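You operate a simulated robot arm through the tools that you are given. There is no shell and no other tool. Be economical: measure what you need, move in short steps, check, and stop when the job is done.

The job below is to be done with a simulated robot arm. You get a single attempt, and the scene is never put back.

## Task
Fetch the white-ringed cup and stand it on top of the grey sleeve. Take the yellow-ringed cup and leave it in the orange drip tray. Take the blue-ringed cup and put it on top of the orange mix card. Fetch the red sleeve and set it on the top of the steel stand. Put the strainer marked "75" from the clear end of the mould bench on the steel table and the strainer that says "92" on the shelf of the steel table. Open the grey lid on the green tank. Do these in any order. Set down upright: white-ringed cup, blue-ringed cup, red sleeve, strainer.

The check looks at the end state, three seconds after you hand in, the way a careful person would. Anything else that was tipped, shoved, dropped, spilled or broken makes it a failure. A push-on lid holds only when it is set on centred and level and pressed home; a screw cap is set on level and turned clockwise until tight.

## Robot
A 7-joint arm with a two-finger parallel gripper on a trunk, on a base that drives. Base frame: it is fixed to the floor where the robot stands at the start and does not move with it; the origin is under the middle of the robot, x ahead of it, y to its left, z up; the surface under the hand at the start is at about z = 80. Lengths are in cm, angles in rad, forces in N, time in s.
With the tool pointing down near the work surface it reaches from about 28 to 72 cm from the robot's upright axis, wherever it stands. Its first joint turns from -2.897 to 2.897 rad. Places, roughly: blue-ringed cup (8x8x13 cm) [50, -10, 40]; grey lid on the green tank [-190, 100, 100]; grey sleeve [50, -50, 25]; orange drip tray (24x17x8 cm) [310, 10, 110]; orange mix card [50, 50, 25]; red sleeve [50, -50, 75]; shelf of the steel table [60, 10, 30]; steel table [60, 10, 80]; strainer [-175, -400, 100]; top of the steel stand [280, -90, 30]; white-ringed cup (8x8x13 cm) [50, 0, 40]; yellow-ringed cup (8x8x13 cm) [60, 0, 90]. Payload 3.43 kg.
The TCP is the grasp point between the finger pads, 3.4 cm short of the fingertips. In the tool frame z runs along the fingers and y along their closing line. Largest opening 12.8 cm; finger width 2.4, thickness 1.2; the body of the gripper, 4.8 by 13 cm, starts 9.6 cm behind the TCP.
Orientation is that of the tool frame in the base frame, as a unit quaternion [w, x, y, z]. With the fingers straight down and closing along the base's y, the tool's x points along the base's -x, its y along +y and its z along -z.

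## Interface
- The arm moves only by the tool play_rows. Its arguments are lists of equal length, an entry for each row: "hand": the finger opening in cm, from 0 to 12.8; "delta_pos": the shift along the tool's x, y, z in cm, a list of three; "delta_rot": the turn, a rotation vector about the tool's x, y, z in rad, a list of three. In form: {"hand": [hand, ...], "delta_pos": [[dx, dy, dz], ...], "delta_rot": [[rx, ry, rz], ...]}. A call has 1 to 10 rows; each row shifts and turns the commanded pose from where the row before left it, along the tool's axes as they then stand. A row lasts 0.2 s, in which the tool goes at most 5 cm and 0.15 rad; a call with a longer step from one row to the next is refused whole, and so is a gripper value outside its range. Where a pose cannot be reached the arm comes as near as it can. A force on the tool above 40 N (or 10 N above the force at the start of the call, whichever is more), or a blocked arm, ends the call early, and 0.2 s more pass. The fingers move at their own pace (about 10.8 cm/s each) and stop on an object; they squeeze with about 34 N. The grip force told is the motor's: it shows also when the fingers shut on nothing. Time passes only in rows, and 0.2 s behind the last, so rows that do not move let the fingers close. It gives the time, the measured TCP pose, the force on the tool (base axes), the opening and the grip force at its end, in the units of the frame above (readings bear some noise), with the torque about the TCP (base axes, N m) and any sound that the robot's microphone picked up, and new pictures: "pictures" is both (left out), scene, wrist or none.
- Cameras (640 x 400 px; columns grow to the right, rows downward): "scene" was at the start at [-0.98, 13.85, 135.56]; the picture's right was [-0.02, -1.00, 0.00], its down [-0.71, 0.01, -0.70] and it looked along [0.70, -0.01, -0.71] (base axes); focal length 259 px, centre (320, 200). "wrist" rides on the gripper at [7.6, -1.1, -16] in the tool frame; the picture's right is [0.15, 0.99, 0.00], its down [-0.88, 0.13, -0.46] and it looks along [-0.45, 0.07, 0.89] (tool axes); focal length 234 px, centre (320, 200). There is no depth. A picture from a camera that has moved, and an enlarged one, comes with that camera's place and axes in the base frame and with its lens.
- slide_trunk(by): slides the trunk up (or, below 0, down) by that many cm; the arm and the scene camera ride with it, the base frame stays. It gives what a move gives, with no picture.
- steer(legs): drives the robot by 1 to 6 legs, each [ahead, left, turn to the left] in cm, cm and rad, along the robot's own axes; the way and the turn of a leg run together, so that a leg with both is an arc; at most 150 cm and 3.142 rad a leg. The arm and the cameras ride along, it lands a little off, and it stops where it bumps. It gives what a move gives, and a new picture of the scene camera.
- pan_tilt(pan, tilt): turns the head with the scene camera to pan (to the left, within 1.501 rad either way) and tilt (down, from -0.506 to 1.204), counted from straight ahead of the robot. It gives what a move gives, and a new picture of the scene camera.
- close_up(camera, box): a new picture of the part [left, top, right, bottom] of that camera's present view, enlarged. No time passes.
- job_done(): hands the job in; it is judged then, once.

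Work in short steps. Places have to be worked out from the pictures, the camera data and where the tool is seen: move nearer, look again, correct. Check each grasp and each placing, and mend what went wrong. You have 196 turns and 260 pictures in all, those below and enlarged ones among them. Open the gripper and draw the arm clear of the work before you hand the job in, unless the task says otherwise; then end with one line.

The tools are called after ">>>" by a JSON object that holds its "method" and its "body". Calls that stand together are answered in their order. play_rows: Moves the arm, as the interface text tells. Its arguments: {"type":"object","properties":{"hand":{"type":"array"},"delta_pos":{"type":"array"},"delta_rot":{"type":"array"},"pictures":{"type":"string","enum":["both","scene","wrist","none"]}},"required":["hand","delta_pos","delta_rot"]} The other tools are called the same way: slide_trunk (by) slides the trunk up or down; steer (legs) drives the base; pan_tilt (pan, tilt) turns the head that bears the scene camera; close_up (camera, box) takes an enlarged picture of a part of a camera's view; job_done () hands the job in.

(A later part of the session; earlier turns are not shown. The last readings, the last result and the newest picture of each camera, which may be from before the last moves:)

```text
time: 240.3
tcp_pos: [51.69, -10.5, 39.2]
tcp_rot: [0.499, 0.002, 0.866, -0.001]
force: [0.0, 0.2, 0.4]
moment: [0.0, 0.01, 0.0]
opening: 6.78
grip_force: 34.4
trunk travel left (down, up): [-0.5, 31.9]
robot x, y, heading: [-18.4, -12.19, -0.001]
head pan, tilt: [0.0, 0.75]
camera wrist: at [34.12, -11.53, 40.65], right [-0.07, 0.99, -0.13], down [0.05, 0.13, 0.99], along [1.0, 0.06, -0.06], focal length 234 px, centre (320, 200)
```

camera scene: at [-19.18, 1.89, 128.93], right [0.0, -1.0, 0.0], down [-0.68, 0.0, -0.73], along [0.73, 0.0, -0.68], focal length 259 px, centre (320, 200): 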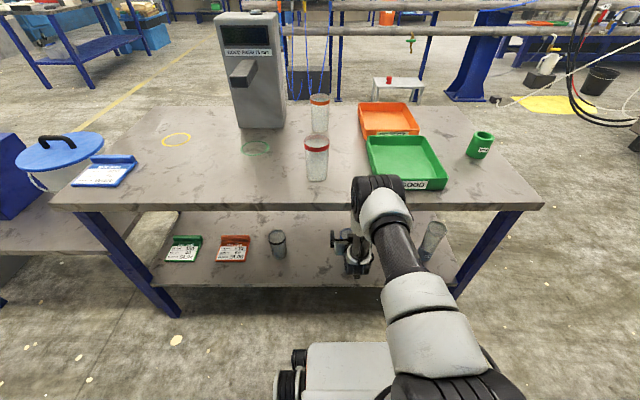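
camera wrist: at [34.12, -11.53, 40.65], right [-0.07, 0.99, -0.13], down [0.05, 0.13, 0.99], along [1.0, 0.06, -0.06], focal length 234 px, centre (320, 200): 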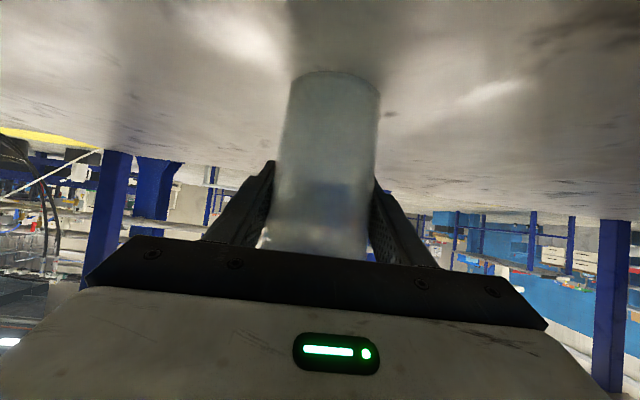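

Blue cup held. I lift 9 cm, back out and drive left to the orange mix card.

>>> {"method": "play_rows", "body": {"hand": [5, 5, 5, 5], "delta_pos": [[-0.87, 0, -0.5], [-2.6, 0, -1.5], [-2.6, 0, -1.5], [-2.6, 0, -1.5]], "delta_rot": [[0, 0, 0], [0, 0, 0], [0, 0, 0], [0, 0, 0]], "pictures": "none"}}

>>> {"method": "steer", "body": {"legs": [[-20, 0, 0], [0, 51, 0]]}}

>>> {"method": "close_up", "body": {"camera": "wrist", "box": [0, 0, 640, 400]}}

>>> {"method": "close_up", "body": {"camera": "scene", "box": [220, 180, 460, 330]}}

```text
time: 241.3
tcp_pos: [51.62, -10.39, 49.31]
tcp_rot: [0.499, 0.001, 0.867, 0.0]
force: [-0.4, -0.6, -1.1]
moment: [0.0, -0.05, -0.06]
opening: 6.77
grip_force: 34.3
trunk travel left (down, up): [-0.5, 31.9]
robot x, y, heading: [-18.46, -11.88, -0.001]
head pan, tilt: [0.0, 0.75]
```

```text
time: 247.9
tcp_pos: [31.57, 40.19, 49.28]
tcp_rot: [0.499, 0.0, 0.866, 0.0]
force: [0.7, -0.8, -0.8]
moment: [0.01, -0.01, 0.0]
opening: 6.73
grip_force: 33.7
trunk travel left (down, up): [-0.5, 31.9]
robot x, y, heading: [-38.57, 38.15, -0.001]
head pan, tilt: [0.0, 0.75]
camera scene: at [-39.23, 52.4, 128.93], right [0.0, -1.0, 0.0], down [-0.68, 0.0, -0.73], along [0.73, 0.0, -0.68], focal length 259 px, centre (320, 200)
```

scene: 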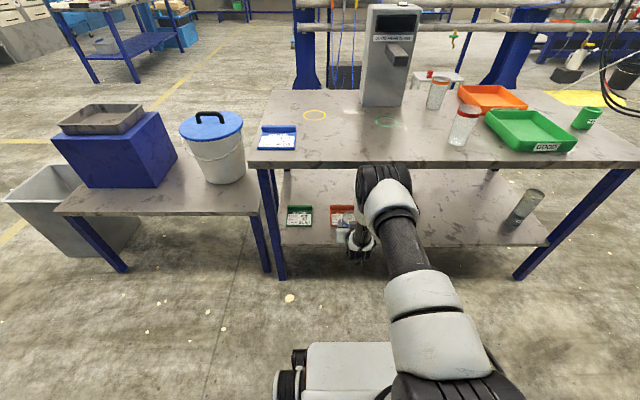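

```text
1.00 times, centred on (320, 200) of wrist (not enlarged: the box is as wide or as high as the picture)
camera zoom: at [14.01, 39.02, 50.74], right [-0.07, 0.99, -0.13], down [0.05, 0.13, 0.99], along [1.0, 0.07, -0.06], focal length 234 px, centre (320, 200)
```

zoom: 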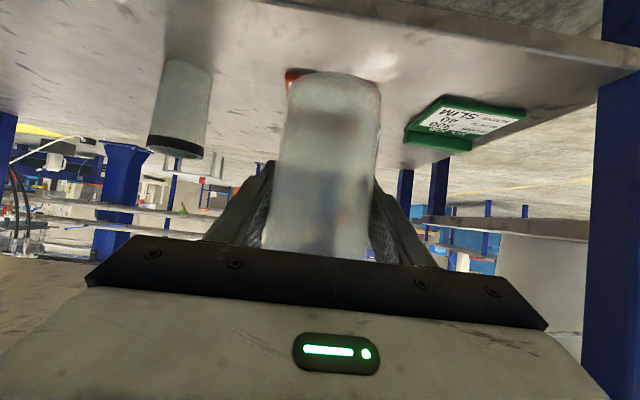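

```text
2.67 times, centred on (340, 255) of scene
camera zoom: at [-39.23, 52.4, 128.93], right [0.0, -1.0, 0.0], down [-0.68, 0.0, -0.73], along [0.73, 0.0, -0.68], focal length 690 px, centre (267, 53)
```

zoom: 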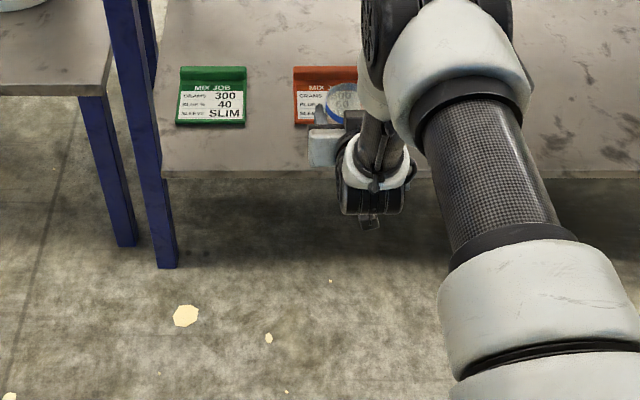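

Orange card: flat area x≈45.6–55, centre y≈40.9. I drive in to (49.8, 40.8).

>>> {"method": "steer", "body": {"legs": [[18.2, 0.6, 0]]}}

>>> {"method": "close_up", "body": {"camera": "wrist", "box": [0, 0, 640, 400]}}

```text
time: 249.4
tcp_pos: [49.64, 40.64, 49.27]
tcp_rot: [0.5, 0.002, 0.866, 0.0]
force: [0.3, -0.6, -1.1]
moment: [-0.01, -0.04, -0.02]
opening: 6.73
grip_force: 34.0
trunk travel left (down, up): [-0.5, 31.9]
robot x, y, heading: [-19.97, 39.24, 0.0]
head pan, tilt: [0.0, 0.75]
camera scene: at [-21.22, 52.97, 128.93], right [0.0, -1.0, 0.0], down [-0.68, 0.0, -0.73], along [0.73, 0.0, -0.68], focal length 259 px, centre (320, 200)
```

scene: 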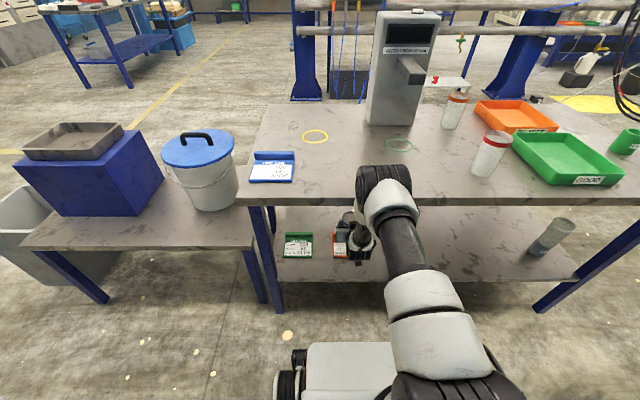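

```text
1.00 times, centred on (320, 200) of wrist (not enlarged: the box is as wide or as high as the picture)
camera zoom: at [32.01, 39.55, 50.74], right [-0.07, 0.99, -0.13], down [0.05, 0.13, 0.99], along [1.0, 0.06, -0.06], focal length 234 px, centre (320, 200)
```

zoom: 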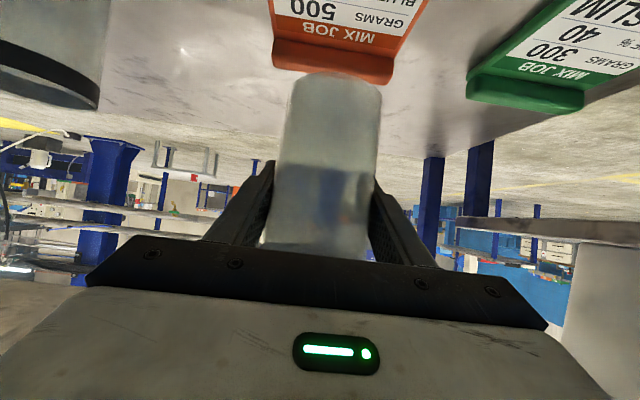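

Aligned with the card. I lower 8.5 cm, then slowly until contact.

>>> {"method": "play_rows", "body": {"hand": [5, 5, 5, 5, 5, 5, 5], "delta_pos": [[2.6, 0, 1.5], [2.6, 0, 1.5], [1.73, 0, 1.0], [0.43, 0, 0.25], [0.26, 0, 0.15], [0.17, 0, 0.1], [0, 0, 0]], "delta_rot": [[0, 0, 0], [0, 0, 0], [0, 0, 0], [0, 0, 0], [0, 0, 0], [0, 0, 0], [0, 0, 0]], "pictures": "wrist"}}

```text
time: 251.0
tcp_pos: [49.54, 40.78, 40.26]
tcp_rot: [0.5, 0.001, 0.866, 0.0]
force: [-0.1, -0.4, -0.3]
moment: [0.03, -0.02, -0.03]
opening: 6.72
grip_force: 34.0
trunk travel left (down, up): [-0.5, 31.9]
robot x, y, heading: [-20.3, 39.18, -0.004]
head pan, tilt: [0.0, 0.75]
camera wrist: at [32.01, 39.59, 41.74], right [-0.07, 0.99, -0.13], down [0.05, 0.13, 0.99], along [1.0, 0.06, -0.06], focal length 234 px, centre (320, 200)
```

wrist: 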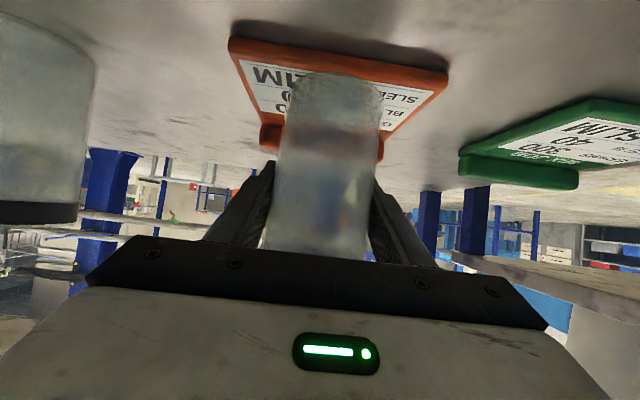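

Cup is over the card, within its edges. Lower until contact.

>>> {"method": "play_rows", "body": {"hand": [5, 5, 5, 5, 5], "delta_pos": [[0.15, 0, 0.09], [0.15, 0, 0.09], [0.15, 0, 0.09], [0.13, 0, 0.08], [0, 0, 0]], "delta_rot": [[0, 0, 0], [0, 0, 0], [0, 0, 0], [0, 0, 0], [0, 0, 0]], "pictures": "none"}}

```text
time: 252.2
tcp_pos: [49.54, 40.59, 39.75]
tcp_rot: [0.5, 0.001, 0.866, -0.001]
force: [0.4, -1.4, 12.0]
moment: [-0.34, -0.07, -0.05]
opening: 6.4
grip_force: 33.3
trunk travel left (down, up): [-0.5, 31.9]
robot x, y, heading: [-20.62, 38.87, -0.002]
head pan, tilt: [0.0, 0.75]
```

Contact at 12 N. I open gently.

>>> {"method": "play_rows", "body": {"hand": [6.6, 6.9, 7.3, 8, 9, 10], "delta_pos": [[0, 0, 0], [0, 0, 0], [0, 0, 0], [0, 0, 0], [0, 0, 0], [0, 0, 0]], "delta_rot": [[0, 0, 0], [0, 0, 0], [0, 0, 0], [0, 0, 0], [0, 0, 0], [0, 0, 0]], "pictures": "none"}}

>>> {"method": "steer", "body": {"legs": [[-22, 0, 0]]}}

>>> {"method": "close_up", "body": {"camera": "wrist", "box": [0, 0, 640, 400]}}

```text
time: 253.6
tcp_pos: [49.58, 40.72, 39.67]
tcp_rot: [0.5, 0.001, 0.866, 0.0]
force: [0.7, 0.3, -0.2]
moment: [0.0, 0.03, 0.0]
opening: 10.02
grip_force: 0.0
trunk travel left (down, up): [-0.5, 31.9]
robot x, y, heading: [-20.2, 39.01, -0.008]
head pan, tilt: [0.0, 0.75]
```

```text
time: 255.3
tcp_pos: [27.99, 40.76, 39.74]
tcp_rot: [0.5, 0.001, 0.866, -0.001]
force: [-0.5, 0.4, 0.2]
moment: [0.0, 0.0, 0.0]
opening: 10.01
grip_force: 0.0
trunk travel left (down, up): [-0.5, 31.9]
robot x, y, heading: [-42.2, 39.08, -0.005]
head pan, tilt: [0.0, 0.75]
camera scene: at [-42.92, 53.02, 128.93], right [0.0, -1.0, 0.0], down [-0.68, 0.0, -0.73], along [0.73, 0.0, -0.68], focal length 259 px, centre (320, 200)
```

scene: 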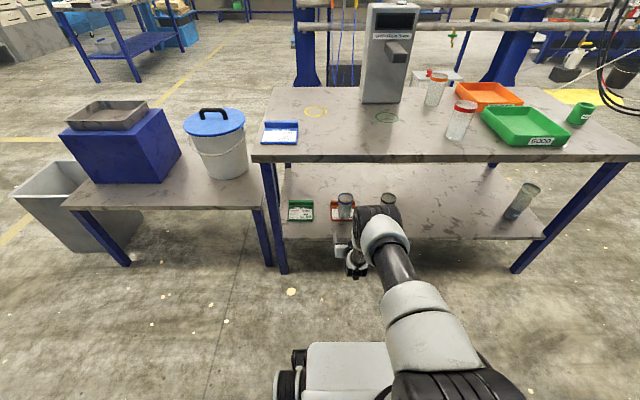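

```text
1.00 times, centred on (320, 200) of wrist (not enlarged: the box is as wide or as high as the picture)
camera zoom: at [10.32, 39.55, 41.09], right [-0.07, 0.99, -0.13], down [0.05, 0.13, 0.99], along [1.0, 0.06, -0.06], focal length 234 px, centre (320, 200)
```

zoom: 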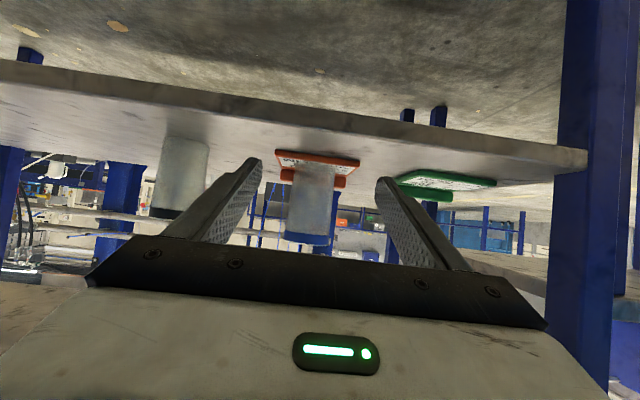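

The blue cup stands on the orange card. Next the green tank: I raise and straighten the tool, back away and turn to face −x.

>>> {"method": "play_rows", "body": {"hand": [6, 6, 6, 6, 6, 6, 6, 6, 6, 6], "delta_pos": [[-3.5, 0, -3], [-3.5, 0, -3], [-3.5, 0, -3], [-3.5, 0, -3], [-3, 0, -3], [-2, 0, -3], [-2, 0, -3], [-1, 0, -4], [0, 0, -4], [0, 0, -4]], "delta_rot": [[0, 0, 0], [0, 0, 0], [0, 0, 0], [0, 0.15, 0], [0, 0.15, 0], [0, 0.15, 0], [0, 0.15, 0], [0, 0.15, 0], [0, 0.15, 0], [0, 0.147, 0]], "pictures": "none"}}

>>> {"method": "steer", "body": {"legs": [[-30, 0, 0], [0, 50, 3.14]]}}

>>> {"method": "pan_tilt", "body": {"pan": 0.0, "tilt": 0.35}}

```text
time: 257.5
tcp_pos: [20.93, 40.64, 81.08]
tcp_rot: [0.0, 0.001, 1.0, 0.0]
force: [0.5, -0.4, 0.5]
moment: [0.0, 0.0, 0.01]
opening: 6.0
grip_force: 0.1
trunk travel left (down, up): [-0.5, 31.9]
robot x, y, heading: [-42.26, 38.98, -0.002]
head pan, tilt: [0.0, 0.75]
```

```text
time: 266.1
tcp_pos: [-165.39, 54.05, 81.15]
tcp_rot: [-0.018, 0.995, -0.101, 0.0]
force: [1.7, 10.1, 0.3]
moment: [0.2, -0.06, 0.07]
opening: 5.4
grip_force: 0.0
trunk travel left (down, up): [-0.5, 31.9]
robot x, y, heading: [-103.37, 41.74, 2.963]
head pan, tilt: [0.0, 0.75]
stopped in leg 2: the force on the tool passed its limit at 50 N (the readings are from after the stop); the commanded pose is now the measured one
camera scene: at [-105.38, 28.1, 128.94], right [0.18, 0.98, 0.0], down [0.67, -0.12, -0.73], along [-0.72, 0.13, -0.68], focal length 259 px, centre (320, 200)
```

scene: 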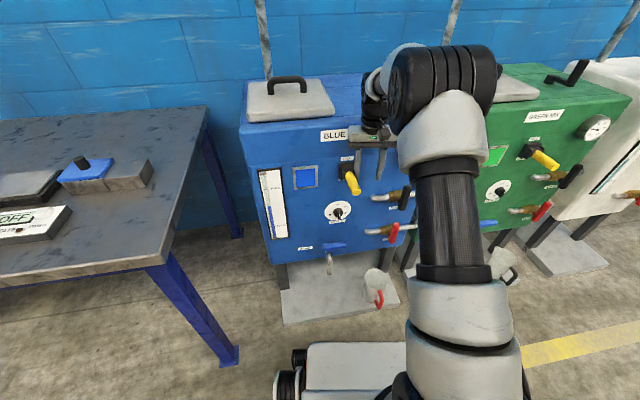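

```text
time: 267.0
tcp_pos: [-165.6, 53.89, 81.14]
tcp_rot: [-0.016, 0.995, -0.099, -0.001]
force: [1.6, 19.1, 0.3]
moment: [0.4, -0.03, 0.11]
opening: 4.95
grip_force: 0.1
trunk travel left (down, up): [-0.5, 31.9]
robot x, y, heading: [-103.63, 41.95, 2.962]
head pan, tilt: [0.0, 0.351]
camera scene: at [-106.39, 28.32, 132.5], right [0.18, 0.98, 0.0], down [0.34, -0.06, -0.94], along [-0.92, 0.17, -0.34], focal length 259 px, centre (320, 200)
```

scene: 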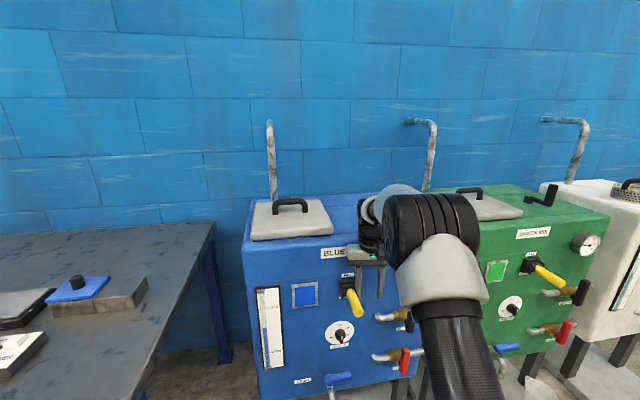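

The swinging arm touched the tank fittings. I look closely before moving out.

>>> {"method": "close_up", "body": {"camera": "wrist", "box": [0, 0, 640, 400]}}

>>> {"method": "close_up", "body": {"camera": "scene", "box": [240, 200, 480, 400]}}

```text
1.00 times, centred on (320, 200) of wrist (not enlarged: the box is as wide or as high as the picture)
camera zoom: at [-157.96, 52.91, 97.07], right [-0.05, -1.0, -0.03], down [-0.89, 0.03, 0.46], along [-0.45, 0.05, -0.89], focal length 234 px, centre (320, 200)
```

zoom: 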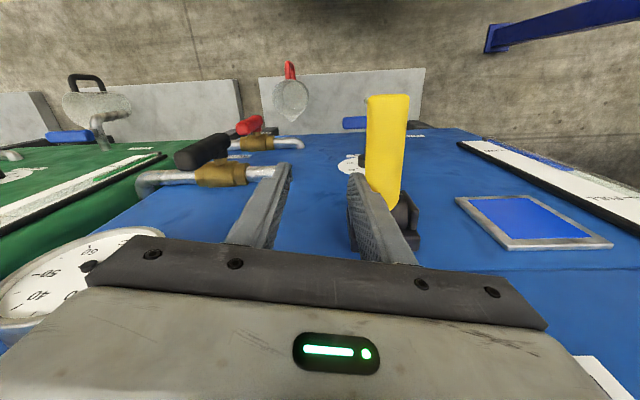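

```text
2.00 times, centred on (360, 300) of scene
camera zoom: at [-106.39, 28.32, 132.5], right [0.18, 0.98, 0.0], down [0.34, -0.06, -0.94], along [-0.92, 0.17, -0.34], focal length 518 px, centre (240, 0)
```

zoom: 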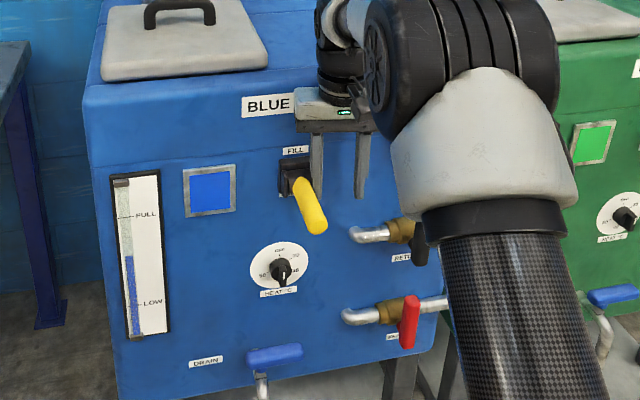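

A finger rests against the blue tank's yellow lever (the lever looks unmoved, like the green one's). I move 1.5 cm away sideways, then back out toward the robot.

>>> {"method": "play_rows", "body": {"hand": [4.8, 4.8, 4.8, 4.8, 4.8, 4.8, 4.8], "delta_pos": [[0, -0.8, 0], [0, -0.7, 0], [2, 0, -1], [4, 0, -1], [4, 0, -2], [4, 0, -2], [0, 0, 0]], "delta_rot": [[0, 0, 0], [0, 0, 0], [0, 0, 0], [0, 0, 0], [0, 0, 0], [0, 0, 0], [0, 0, 0]], "pictures": "both"}}

```text
time: 268.6
tcp_pos: [-151.76, 52.14, 87.21]
tcp_rot: [-0.015, 0.995, -0.098, -0.002]
force: [-0.3, 0.2, -0.5]
moment: [0.01, -0.03, 0.01]
opening: 4.77
grip_force: 0.2
trunk travel left (down, up): [-0.5, 31.9]
robot x, y, heading: [-103.43, 41.82, 2.958]
head pan, tilt: [0.0, 0.351]
camera scene: at [-106.39, 28.2, 132.49], right [0.18, 0.98, 0.0], down [0.34, -0.06, -0.94], along [-0.92, 0.17, -0.34], focal length 259 px, centre (320, 200)
camera wrist: at [-144.01, 51.16, 103.18], right [-0.05, -1.0, -0.03], down [-0.89, 0.03, 0.46], along [-0.45, 0.05, -0.89], focal length 234 px, centre (320, 200)
```

scene: 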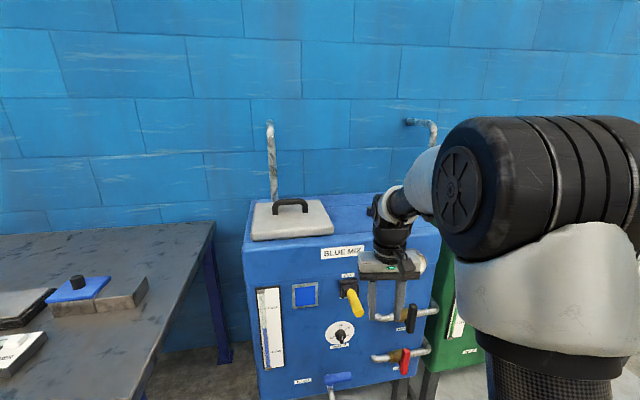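
wrist: 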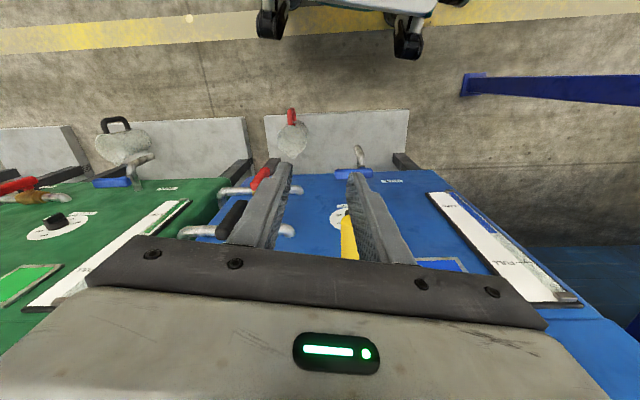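

Clear. I back off, square up to heading π, shift to the green tank, and raise the trunk to see its lid.

>>> {"method": "steer", "body": {"legs": [[-25, 0, 0], [0, 0, 0.18], [0, -60, 0]]}}

>>> {"method": "slide_trunk", "body": {"by": 30}}

>>> {"method": "pan_tilt", "body": {"pan": 0.0, "tilt": 0.5}}

```text
time: 276.9
tcp_pos: [-128.28, 98.8, 87.23]
tcp_rot: [-0.015, 1.0, -0.01, -0.003]
force: [1.2, 0.1, -0.1]
moment: [-0.03, 0.0, -0.02]
opening: 4.8
grip_force: 0.1
trunk travel left (down, up): [-0.5, 31.9]
robot x, y, heading: [-79.03, 97.34, 3.137]
head pan, tilt: [0.0, 0.351]
camera scene: at [-79.38, 83.22, 132.49], right [0.0, 1.0, 0.0], down [0.34, 0.0, -0.94], along [-0.94, 0.0, -0.34], focal length 259 px, centre (320, 200)
```

scene: 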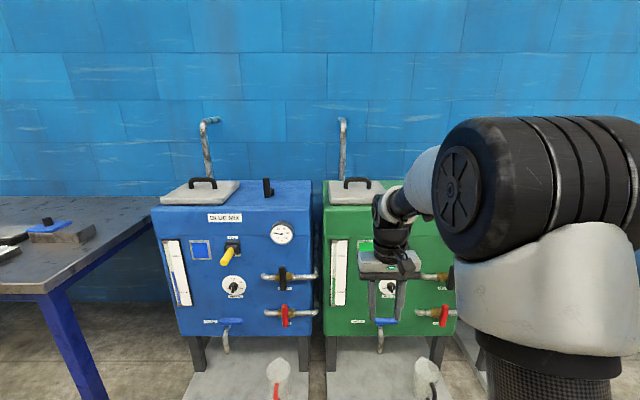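

```text
time: 279.9
tcp_pos: [-128.07, 98.7, 117.26]
tcp_rot: [-0.015, 1.0, -0.011, -0.002]
force: [-0.3, -0.4, 0.0]
moment: [-0.02, 0.01, -0.03]
opening: 4.79
grip_force: 0.1
trunk travel left (down, up): [-30.5, 1.9]
robot x, y, heading: [-79.01, 96.92, 3.139]
head pan, tilt: [0.0, 0.351]
```

```text
time: 280.6
tcp_pos: [-128.11, 98.86, 117.16]
tcp_rot: [-0.016, 1.0, -0.011, -0.002]
force: [0.1, -0.8, -0.9]
moment: [0.01, 0.02, -0.01]
opening: 4.81
grip_force: 0.0
trunk travel left (down, up): [-30.5, 1.9]
robot x, y, heading: [-79.31, 97.49, 3.138]
head pan, tilt: [0.0, 0.499]
camera scene: at [-79.17, 83.22, 161.13], right [0.0, 1.0, 0.0], down [0.48, 0.0, -0.88], along [-0.88, 0.0, -0.48], focal length 259 px, centre (320, 200)
```

scene: 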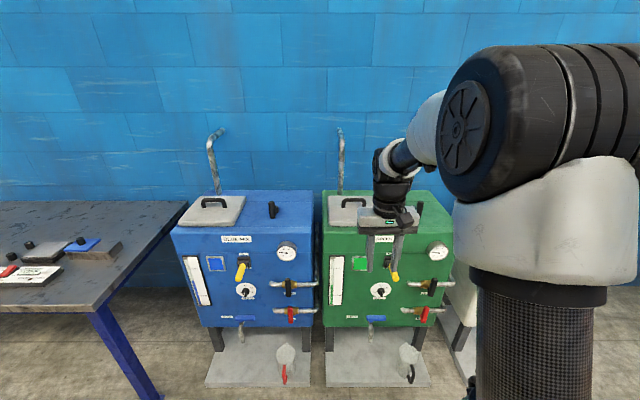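

I enlarge the tanks' tops.

>>> {"method": "close_up", "body": {"camera": "scene", "box": [160, 160, 480, 360]}}

>>> {"method": "close_up", "body": {"camera": "wrist", "box": [0, 0, 640, 400]}}

```text
2.00 times, centred on (320, 260) of scene
camera zoom: at [-79.17, 83.22, 161.13], right [0.0, 1.0, 0.0], down [0.48, 0.0, -0.88], along [-0.88, 0.0, -0.48], focal length 518 px, centre (320, 80)
```

zoom: 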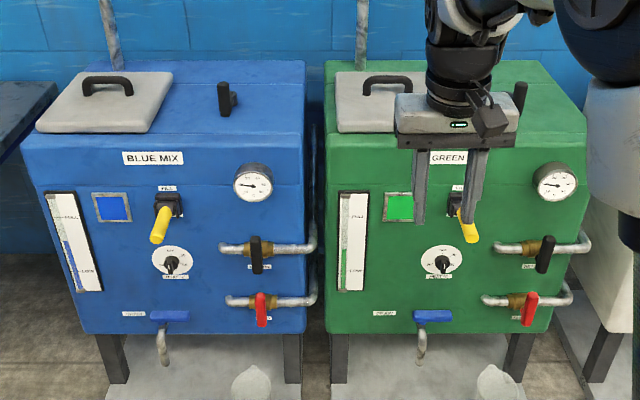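

```text
1.00 times, centred on (320, 200) of wrist (not enlarged: the box is as wide or as high as the picture)
camera zoom: at [-120.49, 99.21, 133.17], right [0.13, -0.99, -0.03], down [-0.88, -0.13, 0.46], along [-0.46, -0.03, -0.89], focal length 234 px, centre (320, 200)
```

zoom: 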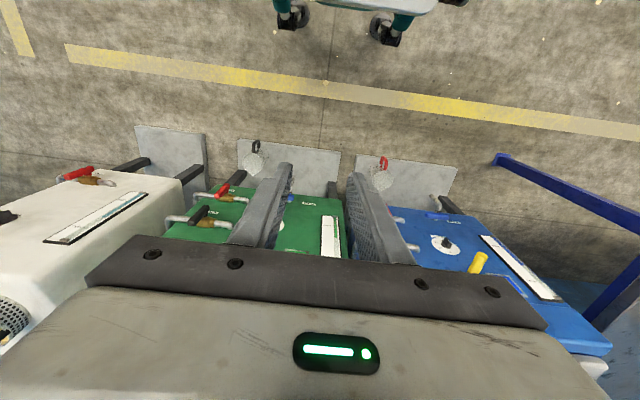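

Lid handle (bar along y) is near (−185.5, 99.3, 104). I drive in 37 cm at this safe height and turn the tool 90° so the fingers close along x.

>>> {"method": "steer", "body": {"legs": [[37, 0, 0]]}}

>>> {"method": "play_rows", "body": {"hand": [5, 5, 5, 5, 5, 5, 5, 5, 5, 5], "delta_pos": [[0, 0, -0.5], [0, 0, 0], [0, 0, 0], [0, 0, 0], [0, 0, 0], [0, 0, 0], [0, 0, 0], [0, 0, 0], [0, 0, 0], [0, 0, 0]], "delta_rot": [[0, 0, 0.15], [0, 0, 0.15], [0, 0, 0.15], [0, 0, 0.15], [0, 0, 0.15], [0, 0, 0.15], [0, 0, 0.15], [0, 0, 0.15], [0, 0, 0.15], [0, 0, 0.15]], "pictures": "both"}}

```text
time: 283.0
tcp_pos: [-164.81, 98.67, 117.17]
tcp_rot: [-0.014, 1.0, -0.01, -0.002]
force: [0.1, 0.0, 0.2]
moment: [-0.01, 0.01, -0.01]
opening: 4.82
grip_force: 0.0
trunk travel left (down, up): [-30.5, 1.9]
robot x, y, heading: [-115.59, 97.33, 3.143]
head pan, tilt: [0.0, 0.499]
camera scene: at [-115.81, 83.29, 161.13], right [0.0, 1.0, 0.0], down [0.48, 0.0, -0.88], along [-0.88, 0.0, -0.48], focal length 259 px, centre (320, 200)
```

scene: 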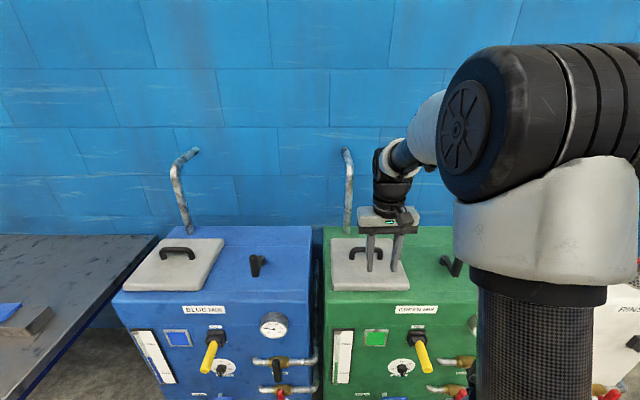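

```text
time: 285.2
tcp_pos: [-164.75, 98.74, 117.72]
tcp_rot: [-0.01, 0.724, -0.69, -0.011]
force: [0.2, 0.1, -0.1]
moment: [0.04, 0.01, -0.02]
opening: 5.03
grip_force: 0.1
trunk travel left (down, up): [-30.5, 1.9]
robot x, y, heading: [-115.78, 97.11, 3.14]
head pan, tilt: [0.0, 0.499]
camera scene: at [-115.78, 83.3, 161.13], right [0.0, 1.0, 0.0], down [0.48, 0.0, -0.88], along [-0.88, 0.0, -0.48], focal length 259 px, centre (320, 200)
camera wrist: at [-163.22, 90.73, 133.43], right [-0.98, -0.2, 0.0], down [-0.17, 0.86, 0.48], along [-0.09, 0.47, -0.88], focal length 234 px, centre (320, 200)
```

scene: 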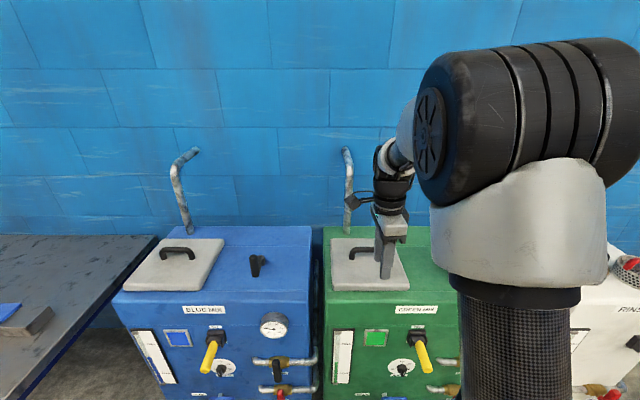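
wrist: 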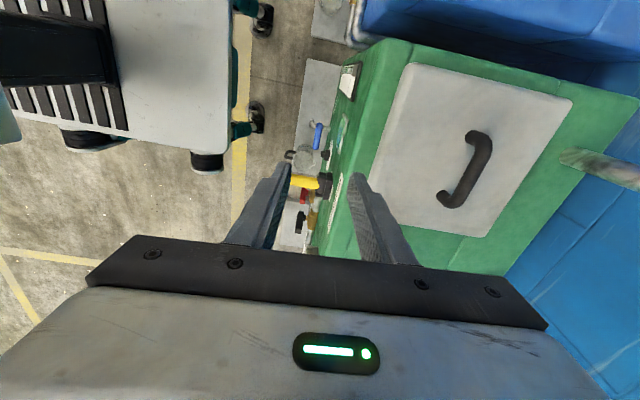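

The handle is at about (−185, 98.5, 104). I move over it.

>>> {"method": "play_rows", "body": {"hand": [5, 5, 5, 5, 5, 5], "delta_pos": [[0, 4, 0], [0, 4, 0], [0, 4, 0], [0, 4, 0], [0, 4.2, 0], [0, 0, 0]], "delta_rot": [[0, 0, 0.05], [0, 0, 0], [0, 0, 0], [0, 0, 0], [0, 0, 0], [0, 0, 0]], "pictures": "both"}}

```text
time: 286.6
tcp_pos: [-185.07, 98.46, 117.71]
tcp_rot: [-0.01, 0.707, -0.707, -0.011]
force: [0.3, 0.3, -0.4]
moment: [0.02, 0.01, -0.01]
opening: 4.99
grip_force: 0.0
trunk travel left (down, up): [-30.5, 1.9]
robot x, y, heading: [-115.36, 97.53, 3.142]
head pan, tilt: [0.0, 0.499]
camera scene: at [-115.78, 83.29, 161.13], right [0.0, 1.0, 0.0], down [0.48, 0.0, -0.88], along [-0.88, 0.0, -0.48], focal length 259 px, centre (320, 200)
camera wrist: at [-183.85, 90.41, 133.46], right [-0.99, -0.15, 0.0], down [-0.13, 0.87, 0.48], along [-0.07, 0.48, -0.88], focal length 234 px, centre (320, 200)
```

scene: 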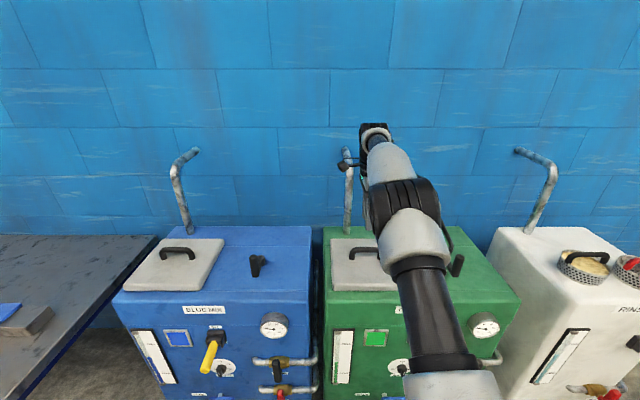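
wrist: 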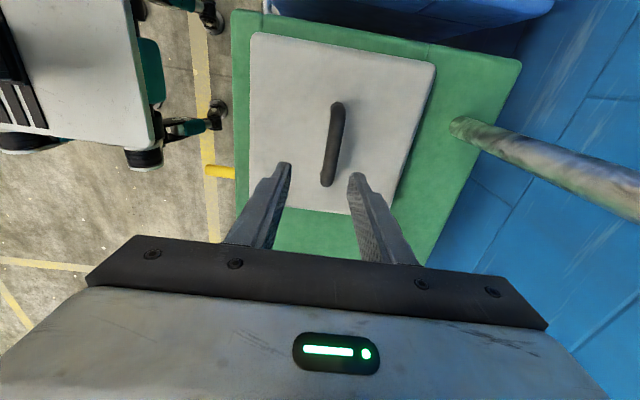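

Bar at x≈−186.5, centre y≈98.5. I shift 1.4 cm and descend to TCP z≈106.

>>> {"method": "play_rows", "body": {"hand": [5, 5, 5, 5, 5], "delta_pos": [[0, 1.4, 1], [0, 0, 4], [0, 0, 4], [0, 0, 2.5], [0, 0, 0]], "delta_rot": [[0, 0, 0], [0, 0, 0], [0, 0, 0], [0, 0, 0], [0, 0, 0]], "pictures": "wrist"}}

```text
time: 287.8
tcp_pos: [-186.49, 98.69, 106.3]
tcp_rot: [-0.009, 0.707, -0.707, -0.012]
force: [0.1, 1.1, 0.2]
moment: [0.0, -0.01, 0.0]
opening: 5.01
grip_force: 0.0
trunk travel left (down, up): [-30.5, 1.9]
robot x, y, heading: [-115.83, 97.4, 3.142]
head pan, tilt: [0.0, 0.499]
camera wrist: at [-185.22, 90.7, 122.01], right [-0.99, -0.15, 0.0], down [-0.13, 0.87, 0.48], along [-0.07, 0.48, -0.88], focal length 234 px, centre (320, 200)
```

wrist: 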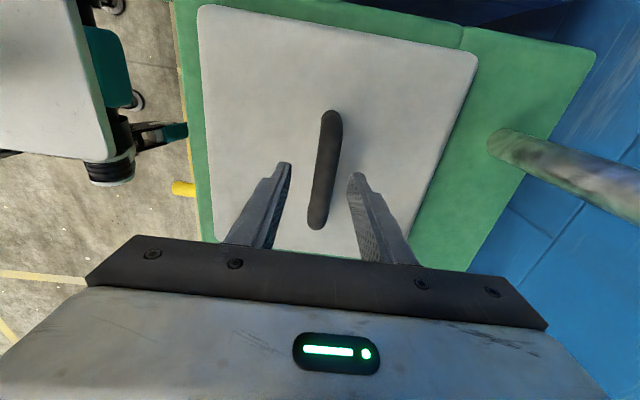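

Bar is between the fingers, its top ≈103.8. I lower 2 cm more and close.

>>> {"method": "play_rows", "body": {"hand": [5, 5, 1, 0, 0, 0], "delta_pos": [[0, 0, 1], [0, 0, 1], [0, 0, 0], [0, 0, 0], [0, 0, 0], [0, 0, 0]], "delta_rot": [[0, 0, 0], [0, 0, 0], [0, 0, 0], [0, 0, 0], [0, 0, 0], [0, 0, 0]], "pictures": "wrist"}}

```text
time: 289.2
tcp_pos: [-186.93, 98.87, 104.32]
tcp_rot: [-0.006, 0.708, -0.706, -0.015]
force: [-30.3, -0.3, 3.4]
moment: [-0.26, 0.5, -0.23]
opening: 1.96
grip_force: 44.5
trunk travel left (down, up): [-30.5, 1.9]
robot x, y, heading: [-115.31, 97.3, 3.144]
head pan, tilt: [0.0, 0.499]
camera wrist: at [-185.52, 90.79, 120.05], right [-0.99, -0.15, 0.01], down [-0.13, 0.87, 0.48], along [-0.08, 0.48, -0.88], focal length 234 px, centre (320, 200)
```

wrist: 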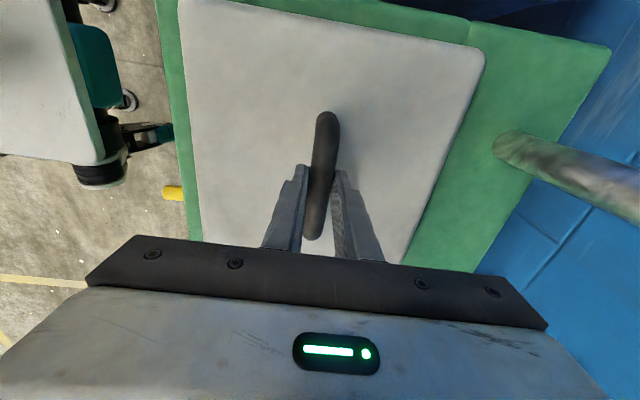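

The bar lies a bit further back (−30 N in x). I shift 0.6 cm that way, then try lifting 1.5 cm.

>>> {"method": "play_rows", "body": {"hand": [0, 0, 0], "delta_pos": [[0, 0.6, 0], [0, 0, 0], [0, 0, -0.5]], "delta_rot": [[0, 0, 0], [0, 0, 0], [0, 0, 0]], "pictures": "none"}}

```text
time: 290.0
tcp_pos: [-186.92, 98.9, 104.4]
tcp_rot: [-0.013, 0.707, -0.707, -0.009]
force: [-4.1, -2.7, -10.0]
moment: [0.47, 0.03, -0.08]
opening: 1.96
grip_force: 45.0
trunk travel left (down, up): [-30.5, 1.9]
robot x, y, heading: [-115.82, 97.17, 3.143]
head pan, tilt: [0.0, 0.499]
```

I keep lifting in small steps to feel how the lid is held.

>>> {"method": "play_rows", "body": {"hand": [0, 0, 0], "delta_pos": [[0, 0, -0.5], [0, 0, -0.4], [0, 0, 0]], "delta_rot": [[0, 0, 0], [0, 0, 0], [0, 0, 0]], "pictures": "both"}}

```text
time: 290.8
tcp_pos: [-187.51, 98.95, 105.39]
tcp_rot: [-0.009, 0.708, -0.706, -0.011]
force: [-20.6, -1.5, -23.9]
moment: [-0.21, 0.3, -0.17]
opening: 1.97
grip_force: 45.1
trunk travel left (down, up): [-30.5, 1.9]
robot x, y, heading: [-115.93, 97.25, 3.14]
head pan, tilt: [0.0, 0.499]
camera scene: at [-116.26, 83.29, 161.11], right [0.0, 1.0, 0.0], down [0.48, 0.0, -0.88], along [-0.88, 0.0, -0.48], focal length 259 px, centre (320, 200)
camera wrist: at [-186.22, 90.8, 121.13], right [-0.99, -0.15, 0.0], down [-0.13, 0.87, 0.48], along [-0.07, 0.48, -0.88], focal length 234 px, centre (320, 200)
```

scene: 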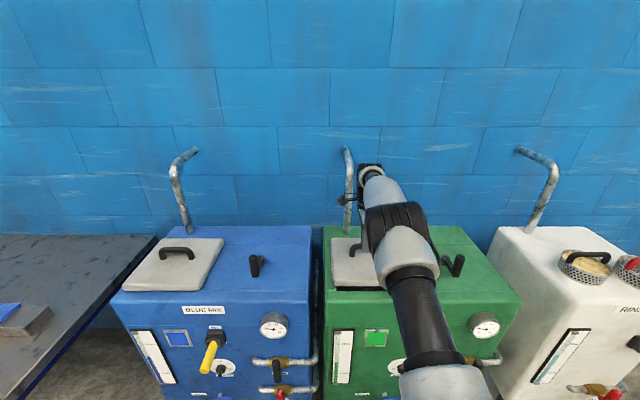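
wrist: 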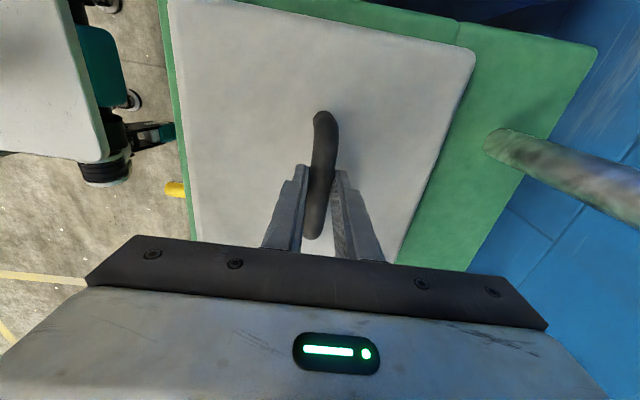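

The handle moved up and back: the lid is hinged at the rear. To follow the swing the hand must be thin in that plane, so I set it back down, release, and turn the tool 90° to grip the handle by its two ends.

>>> {"method": "play_rows", "body": {"hand": [0, 0, 4, 5, 5, 5, 5, 5, 5, 5], "delta_pos": [[0, -0.3, 0.6], [0, -0.2, 0.5], [0, 0, 0], [0, 0, 0], [0, 0, -3], [0, 0, -4], [0, 0, -4], [0, 0, -2], [0, 0, 0], [0, 0, 0]], "delta_rot": [[0, 0, 0], [0, 0, 0], [0, 0, 0], [0, 0, 0], [0, 0, 0], [0, 0, 0], [0, 0, 0], [0, 0, -0.15], [0, 0, -0.15], [0, 0, -0.15]], "pictures": "none"}}

>>> {"method": "play_rows", "body": {"hand": [12.8, 12.8, 12.8, 12.8, 12.8, 12.8, 12.8, 12.8, 12.8], "delta_pos": [[0, 0, 0], [0, 0, 0], [0, 0, 0], [0, 0, 0], [0, 0, 0], [0, 0, 0], [0, 0, 0], [0, 0, 0], [0, 0, 0]], "delta_rot": [[0, 0, -0.15], [0, 0, -0.15], [0, 0, -0.15], [0, 0, -0.15], [0, 0, -0.15], [0, 0, -0.15], [0, 0, -0.15], [0, 0, -0.07], [0, 0, 0]], "pictures": "wrist"}}

```text
time: 293.0
tcp_pos: [-186.55, 98.59, 117.75]
tcp_rot: [-0.012, 0.848, -0.53, -0.009]
force: [0.3, -0.2, -0.1]
moment: [0.0, 0.01, 0.01]
opening: 5.02
grip_force: 0.1
trunk travel left (down, up): [-30.5, 1.9]
robot x, y, heading: [-115.56, 97.28, 3.141]
head pan, tilt: [0.0, 0.499]
```

```text
time: 295.0
tcp_pos: [-186.55, 98.63, 117.56]
tcp_rot: [-0.015, 1.0, 0.0, -0.001]
force: [0.5, 0.8, -0.6]
moment: [0.0, 0.04, 0.02]
opening: 12.8
grip_force: 0.0
trunk travel left (down, up): [-30.5, 1.9]
robot x, y, heading: [-115.49, 97.46, 3.141]
head pan, tilt: [0.0, 0.499]
camera wrist: at [-178.84, 99.14, 133.56], right [0.15, -0.99, -0.03], down [-0.88, -0.15, 0.46], along [-0.45, -0.04, -0.89], focal length 234 px, centre (320, 200)
```

wrist: 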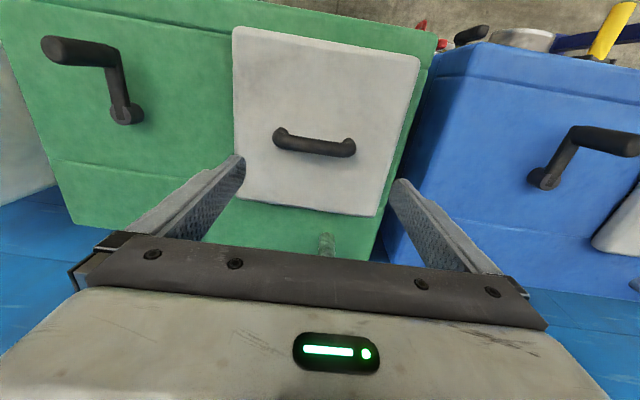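

Handle ends at y≈94.4 and 104.7, x≈−186.5. I shift 0.9 cm and lower over it, then close on the ends.

>>> {"method": "play_rows", "body": {"hand": [12.8, 12.8, 12.8, 12.8, 9, 9, 9, 9], "delta_pos": [[0, -0.9, 2], [0, 0, 4], [0, 0, 4], [0, 0, 3], [0, 0, 0], [0, 0, 0], [0, 0, 0], [0, 0, 0]], "delta_rot": [[0, 0, 0], [0, 0, 0], [0, 0, 0], [0, 0, 0], [0, 0, 0], [0, 0, 0], [0, 0, 0], [0, 0, 0]], "pictures": "wrist"}}

```text
time: 296.8
tcp_pos: [-186.55, 99.73, 104.59]
tcp_rot: [-0.015, 1.0, 0.001, -0.002]
force: [2.5, -0.8, 4.1]
moment: [-0.86, -0.18, 0.13]
opening: 11.98
grip_force: 45.4
trunk travel left (down, up): [-30.5, 1.9]
robot x, y, heading: [-115.03, 97.27, 3.145]
head pan, tilt: [0.0, 0.499]
camera wrist: at [-178.87, 100.3, 120.61], right [0.15, -0.99, -0.03], down [-0.88, -0.14, 0.46], along [-0.45, -0.04, -0.89], focal length 234 px, centre (320, 200)
```

wrist: 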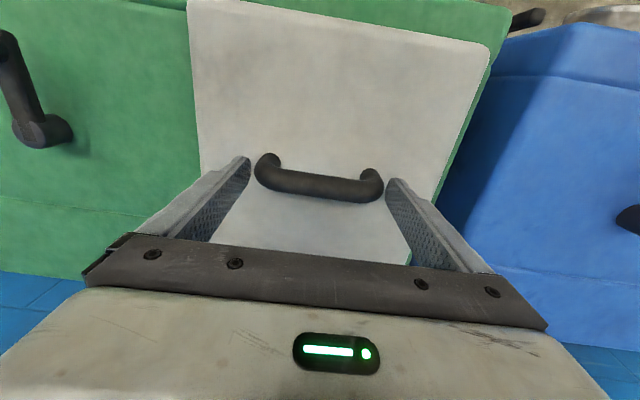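

The handle is held by its ends (12 cm). I follow the hinge arc up, first three steps.

>>> {"method": "play_rows", "body": {"hand": [9, 9, 9, 9, 9], "delta_pos": [[-0.45, 0, -0.95], [-0.4, 0, -0.9], [-0.65, 0, -0.95], [-0.65, 0, -0.9], [0, 0, 0]], "delta_rot": [[0, 0, 0], [0, 0, 0], [0, 0, 0], [0, 0, 0], [0, 0, 0]], "pictures": "wrist"}}

```text
time: 298.0
tcp_pos: [-188.47, 99.7, 108.05]
tcp_rot: [-0.015, 1.0, 0.0, -0.001]
force: [-2.1, 0.1, -21.0]
moment: [0.0, -0.82, -0.03]
opening: 11.97
grip_force: 45.3
out of reach, approached as far as the arm can: row 4
trunk travel left (down, up): [-30.5, 1.9]
robot x, y, heading: [-115.77, 97.1, 3.139]
head pan, tilt: [0.0, 0.499]
camera wrist: at [-180.83, 100.26, 124.0], right [0.15, -0.99, -0.03], down [-0.88, -0.14, 0.45], along [-0.45, -0.04, -0.89], focal length 234 px, centre (320, 200)
```

wrist: 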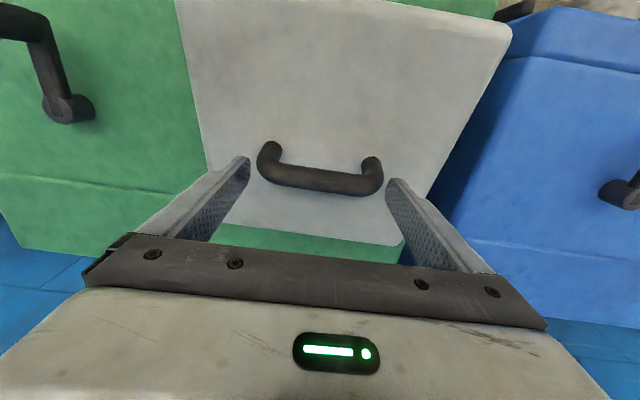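

The arm reaches its limit at 72 cm; I lower the lid again, release, and drive the base 11 cm closer (clear of the floor plates).

>>> {"method": "play_rows", "body": {"hand": [9, 9, 9, 9, 12.8, 12.8, 12.8, 12.8, 12.8, 12.8], "delta_pos": [[0.65, 0, 0.9], [0.6, 0, 0.95], [0.35, 0, 0.9], [0.3, 0, 0.9], [0, 0, 0], [0, 0, 0], [0, 0, -3], [0, 0, -4], [3, 0, -3], [4, 0, 0]], "delta_rot": [[0, 0, 0], [0, 0, 0], [0, 0, 0], [0, 0, 0], [0, 0, 0], [0, 0, 0], [0, 0, 0], [0, 0, 0], [0, 0, 0], [0, 0, 0]], "pictures": "none"}}

>>> {"method": "steer", "body": {"legs": [[11, 0, 0]]}}

>>> {"method": "pan_tilt", "body": {"pan": 0.0, "tilt": 1.1}}

>>> {"method": "close_up", "body": {"camera": "wrist", "box": [0, 0, 640, 400]}}

```text
time: 300.2
tcp_pos: [-179.45, 99.51, 114.47]
tcp_rot: [-0.015, 1.0, 0.0, -0.003]
force: [-0.6, 0.4, 0.6]
moment: [0.0, 0.02, -0.01]
opening: 12.82
grip_force: 0.1
trunk travel left (down, up): [-30.5, 1.9]
robot x, y, heading: [-115.65, 97.34, 3.142]
head pan, tilt: [0.0, 0.499]
```

```text
time: 301.4
tcp_pos: [-187.41, 99.43, 114.45]
tcp_rot: [-0.015, 1.0, 0.001, -0.003]
force: [0.2, -0.2, 0.7]
moment: [0.01, -0.03, 0.02]
opening: 12.8
grip_force: 0.1
trunk travel left (down, up): [-30.5, 1.9]
robot x, y, heading: [-123.82, 97.06, 3.144]
head pan, tilt: [0.0, 0.499]
stopped in leg 1: the robot was blocked; the commanded pose is now the measured one
camera scene: at [-123.66, 83.34, 161.13], right [0.0, 1.0, 0.0], down [0.48, 0.0, -0.88], along [-0.88, 0.0, -0.48], focal length 259 px, centre (320, 200)
```

scene: 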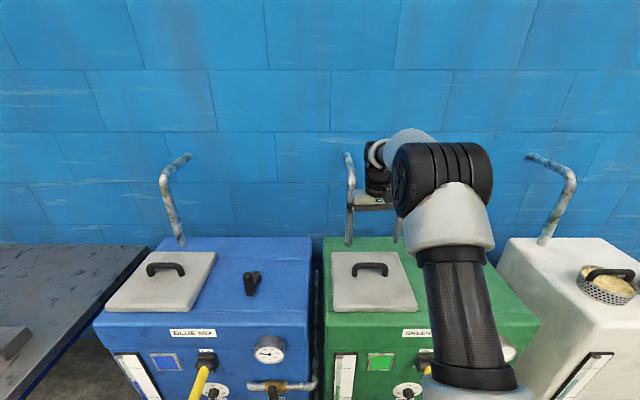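

```text
time: 302.4
tcp_pos: [-187.48, 99.37, 114.46]
tcp_rot: [-0.015, 1.0, 0.001, -0.002]
force: [0.1, 0.4, 0.2]
moment: [0.02, 0.0, 0.03]
opening: 12.79
grip_force: 0.1
trunk travel left (down, up): [-30.5, 1.9]
robot x, y, heading: [-123.58, 97.2, 3.141]
head pan, tilt: [0.0, 1.1]
camera scene: at [-120.92, 83.34, 156.36], right [0.0, 1.0, 0.0], down [0.89, 0.0, -0.45], along [-0.45, 0.0, -0.89], focal length 259 px, centre (320, 200)
```

scene: 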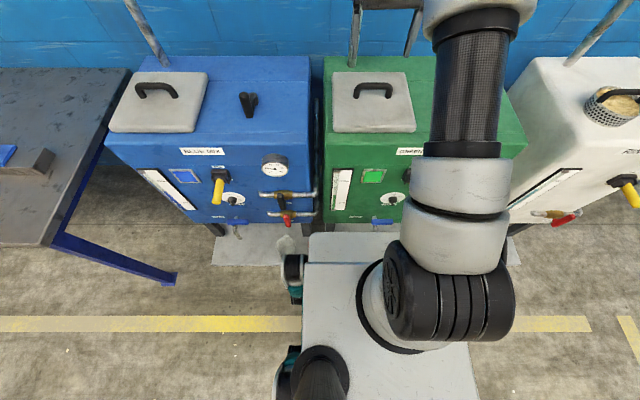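

```text
1.00 times, centred on (320, 200) of wrist (not enlarged: the box is as wide or as high as the picture)
camera zoom: at [-179.75, 100.08, 130.39], right [0.15, -0.99, -0.03], down [-0.88, -0.15, 0.46], along [-0.45, -0.04, -0.89], focal length 234 px, centre (320, 200)
```

zoom: 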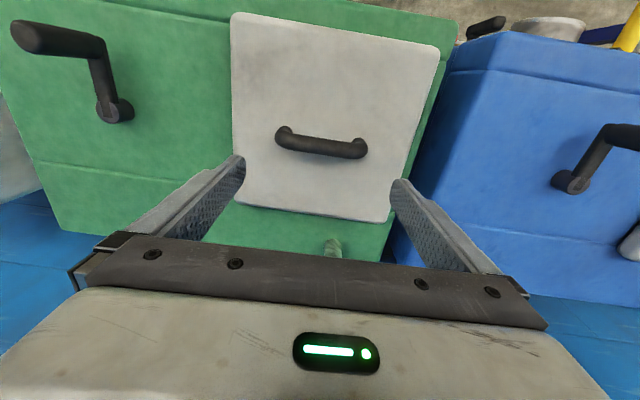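

The base touched the floor plate and stopped there (robot x −123.7); good enough. I correct the small tool roll, lower so the fingertips take the handle ends, and close.

>>> {"method": "play_rows", "body": {"hand": [12.8, 12.8, 12.8, 12.8, 9, 9, 9, 9], "delta_pos": [[0.9, -0.2, 2], [0, 0, 4], [0, 0, 2.7], [0, 0, 0.5], [0, 0, 0], [0, 0, 0], [0, 0, 0], [0, 0, 0]], "delta_rot": [[-0.03, 0, 0], [0, 0, 0], [0, 0, 0], [0, 0, 0], [0, 0, 0], [0, 0, 0], [0, 0, 0], [0, 0, 0]], "pictures": "wrist"}}

```text
time: 304.1
tcp_pos: [-186.5, 99.74, 105.22]
tcp_rot: [0.0, 1.0, 0.001, -0.002]
force: [2.2, 4.0, -1.8]
moment: [0.97, 0.07, 0.13]
opening: 11.95
grip_force: 44.9
trunk travel left (down, up): [-30.5, 1.9]
robot x, y, heading: [-123.39, 97.55, 3.139]
head pan, tilt: [0.0, 1.1]
camera wrist: at [-178.86, 100.84, 121.14], right [0.15, -0.99, 0.0], down [-0.88, -0.13, 0.46], along [-0.45, -0.07, -0.89], focal length 234 px, centre (320, 200)
```

wrist: 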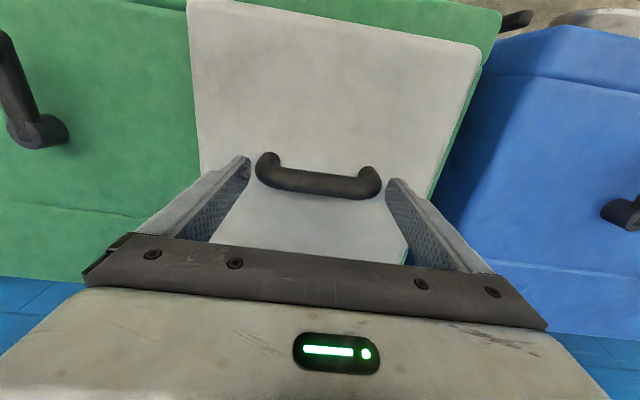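

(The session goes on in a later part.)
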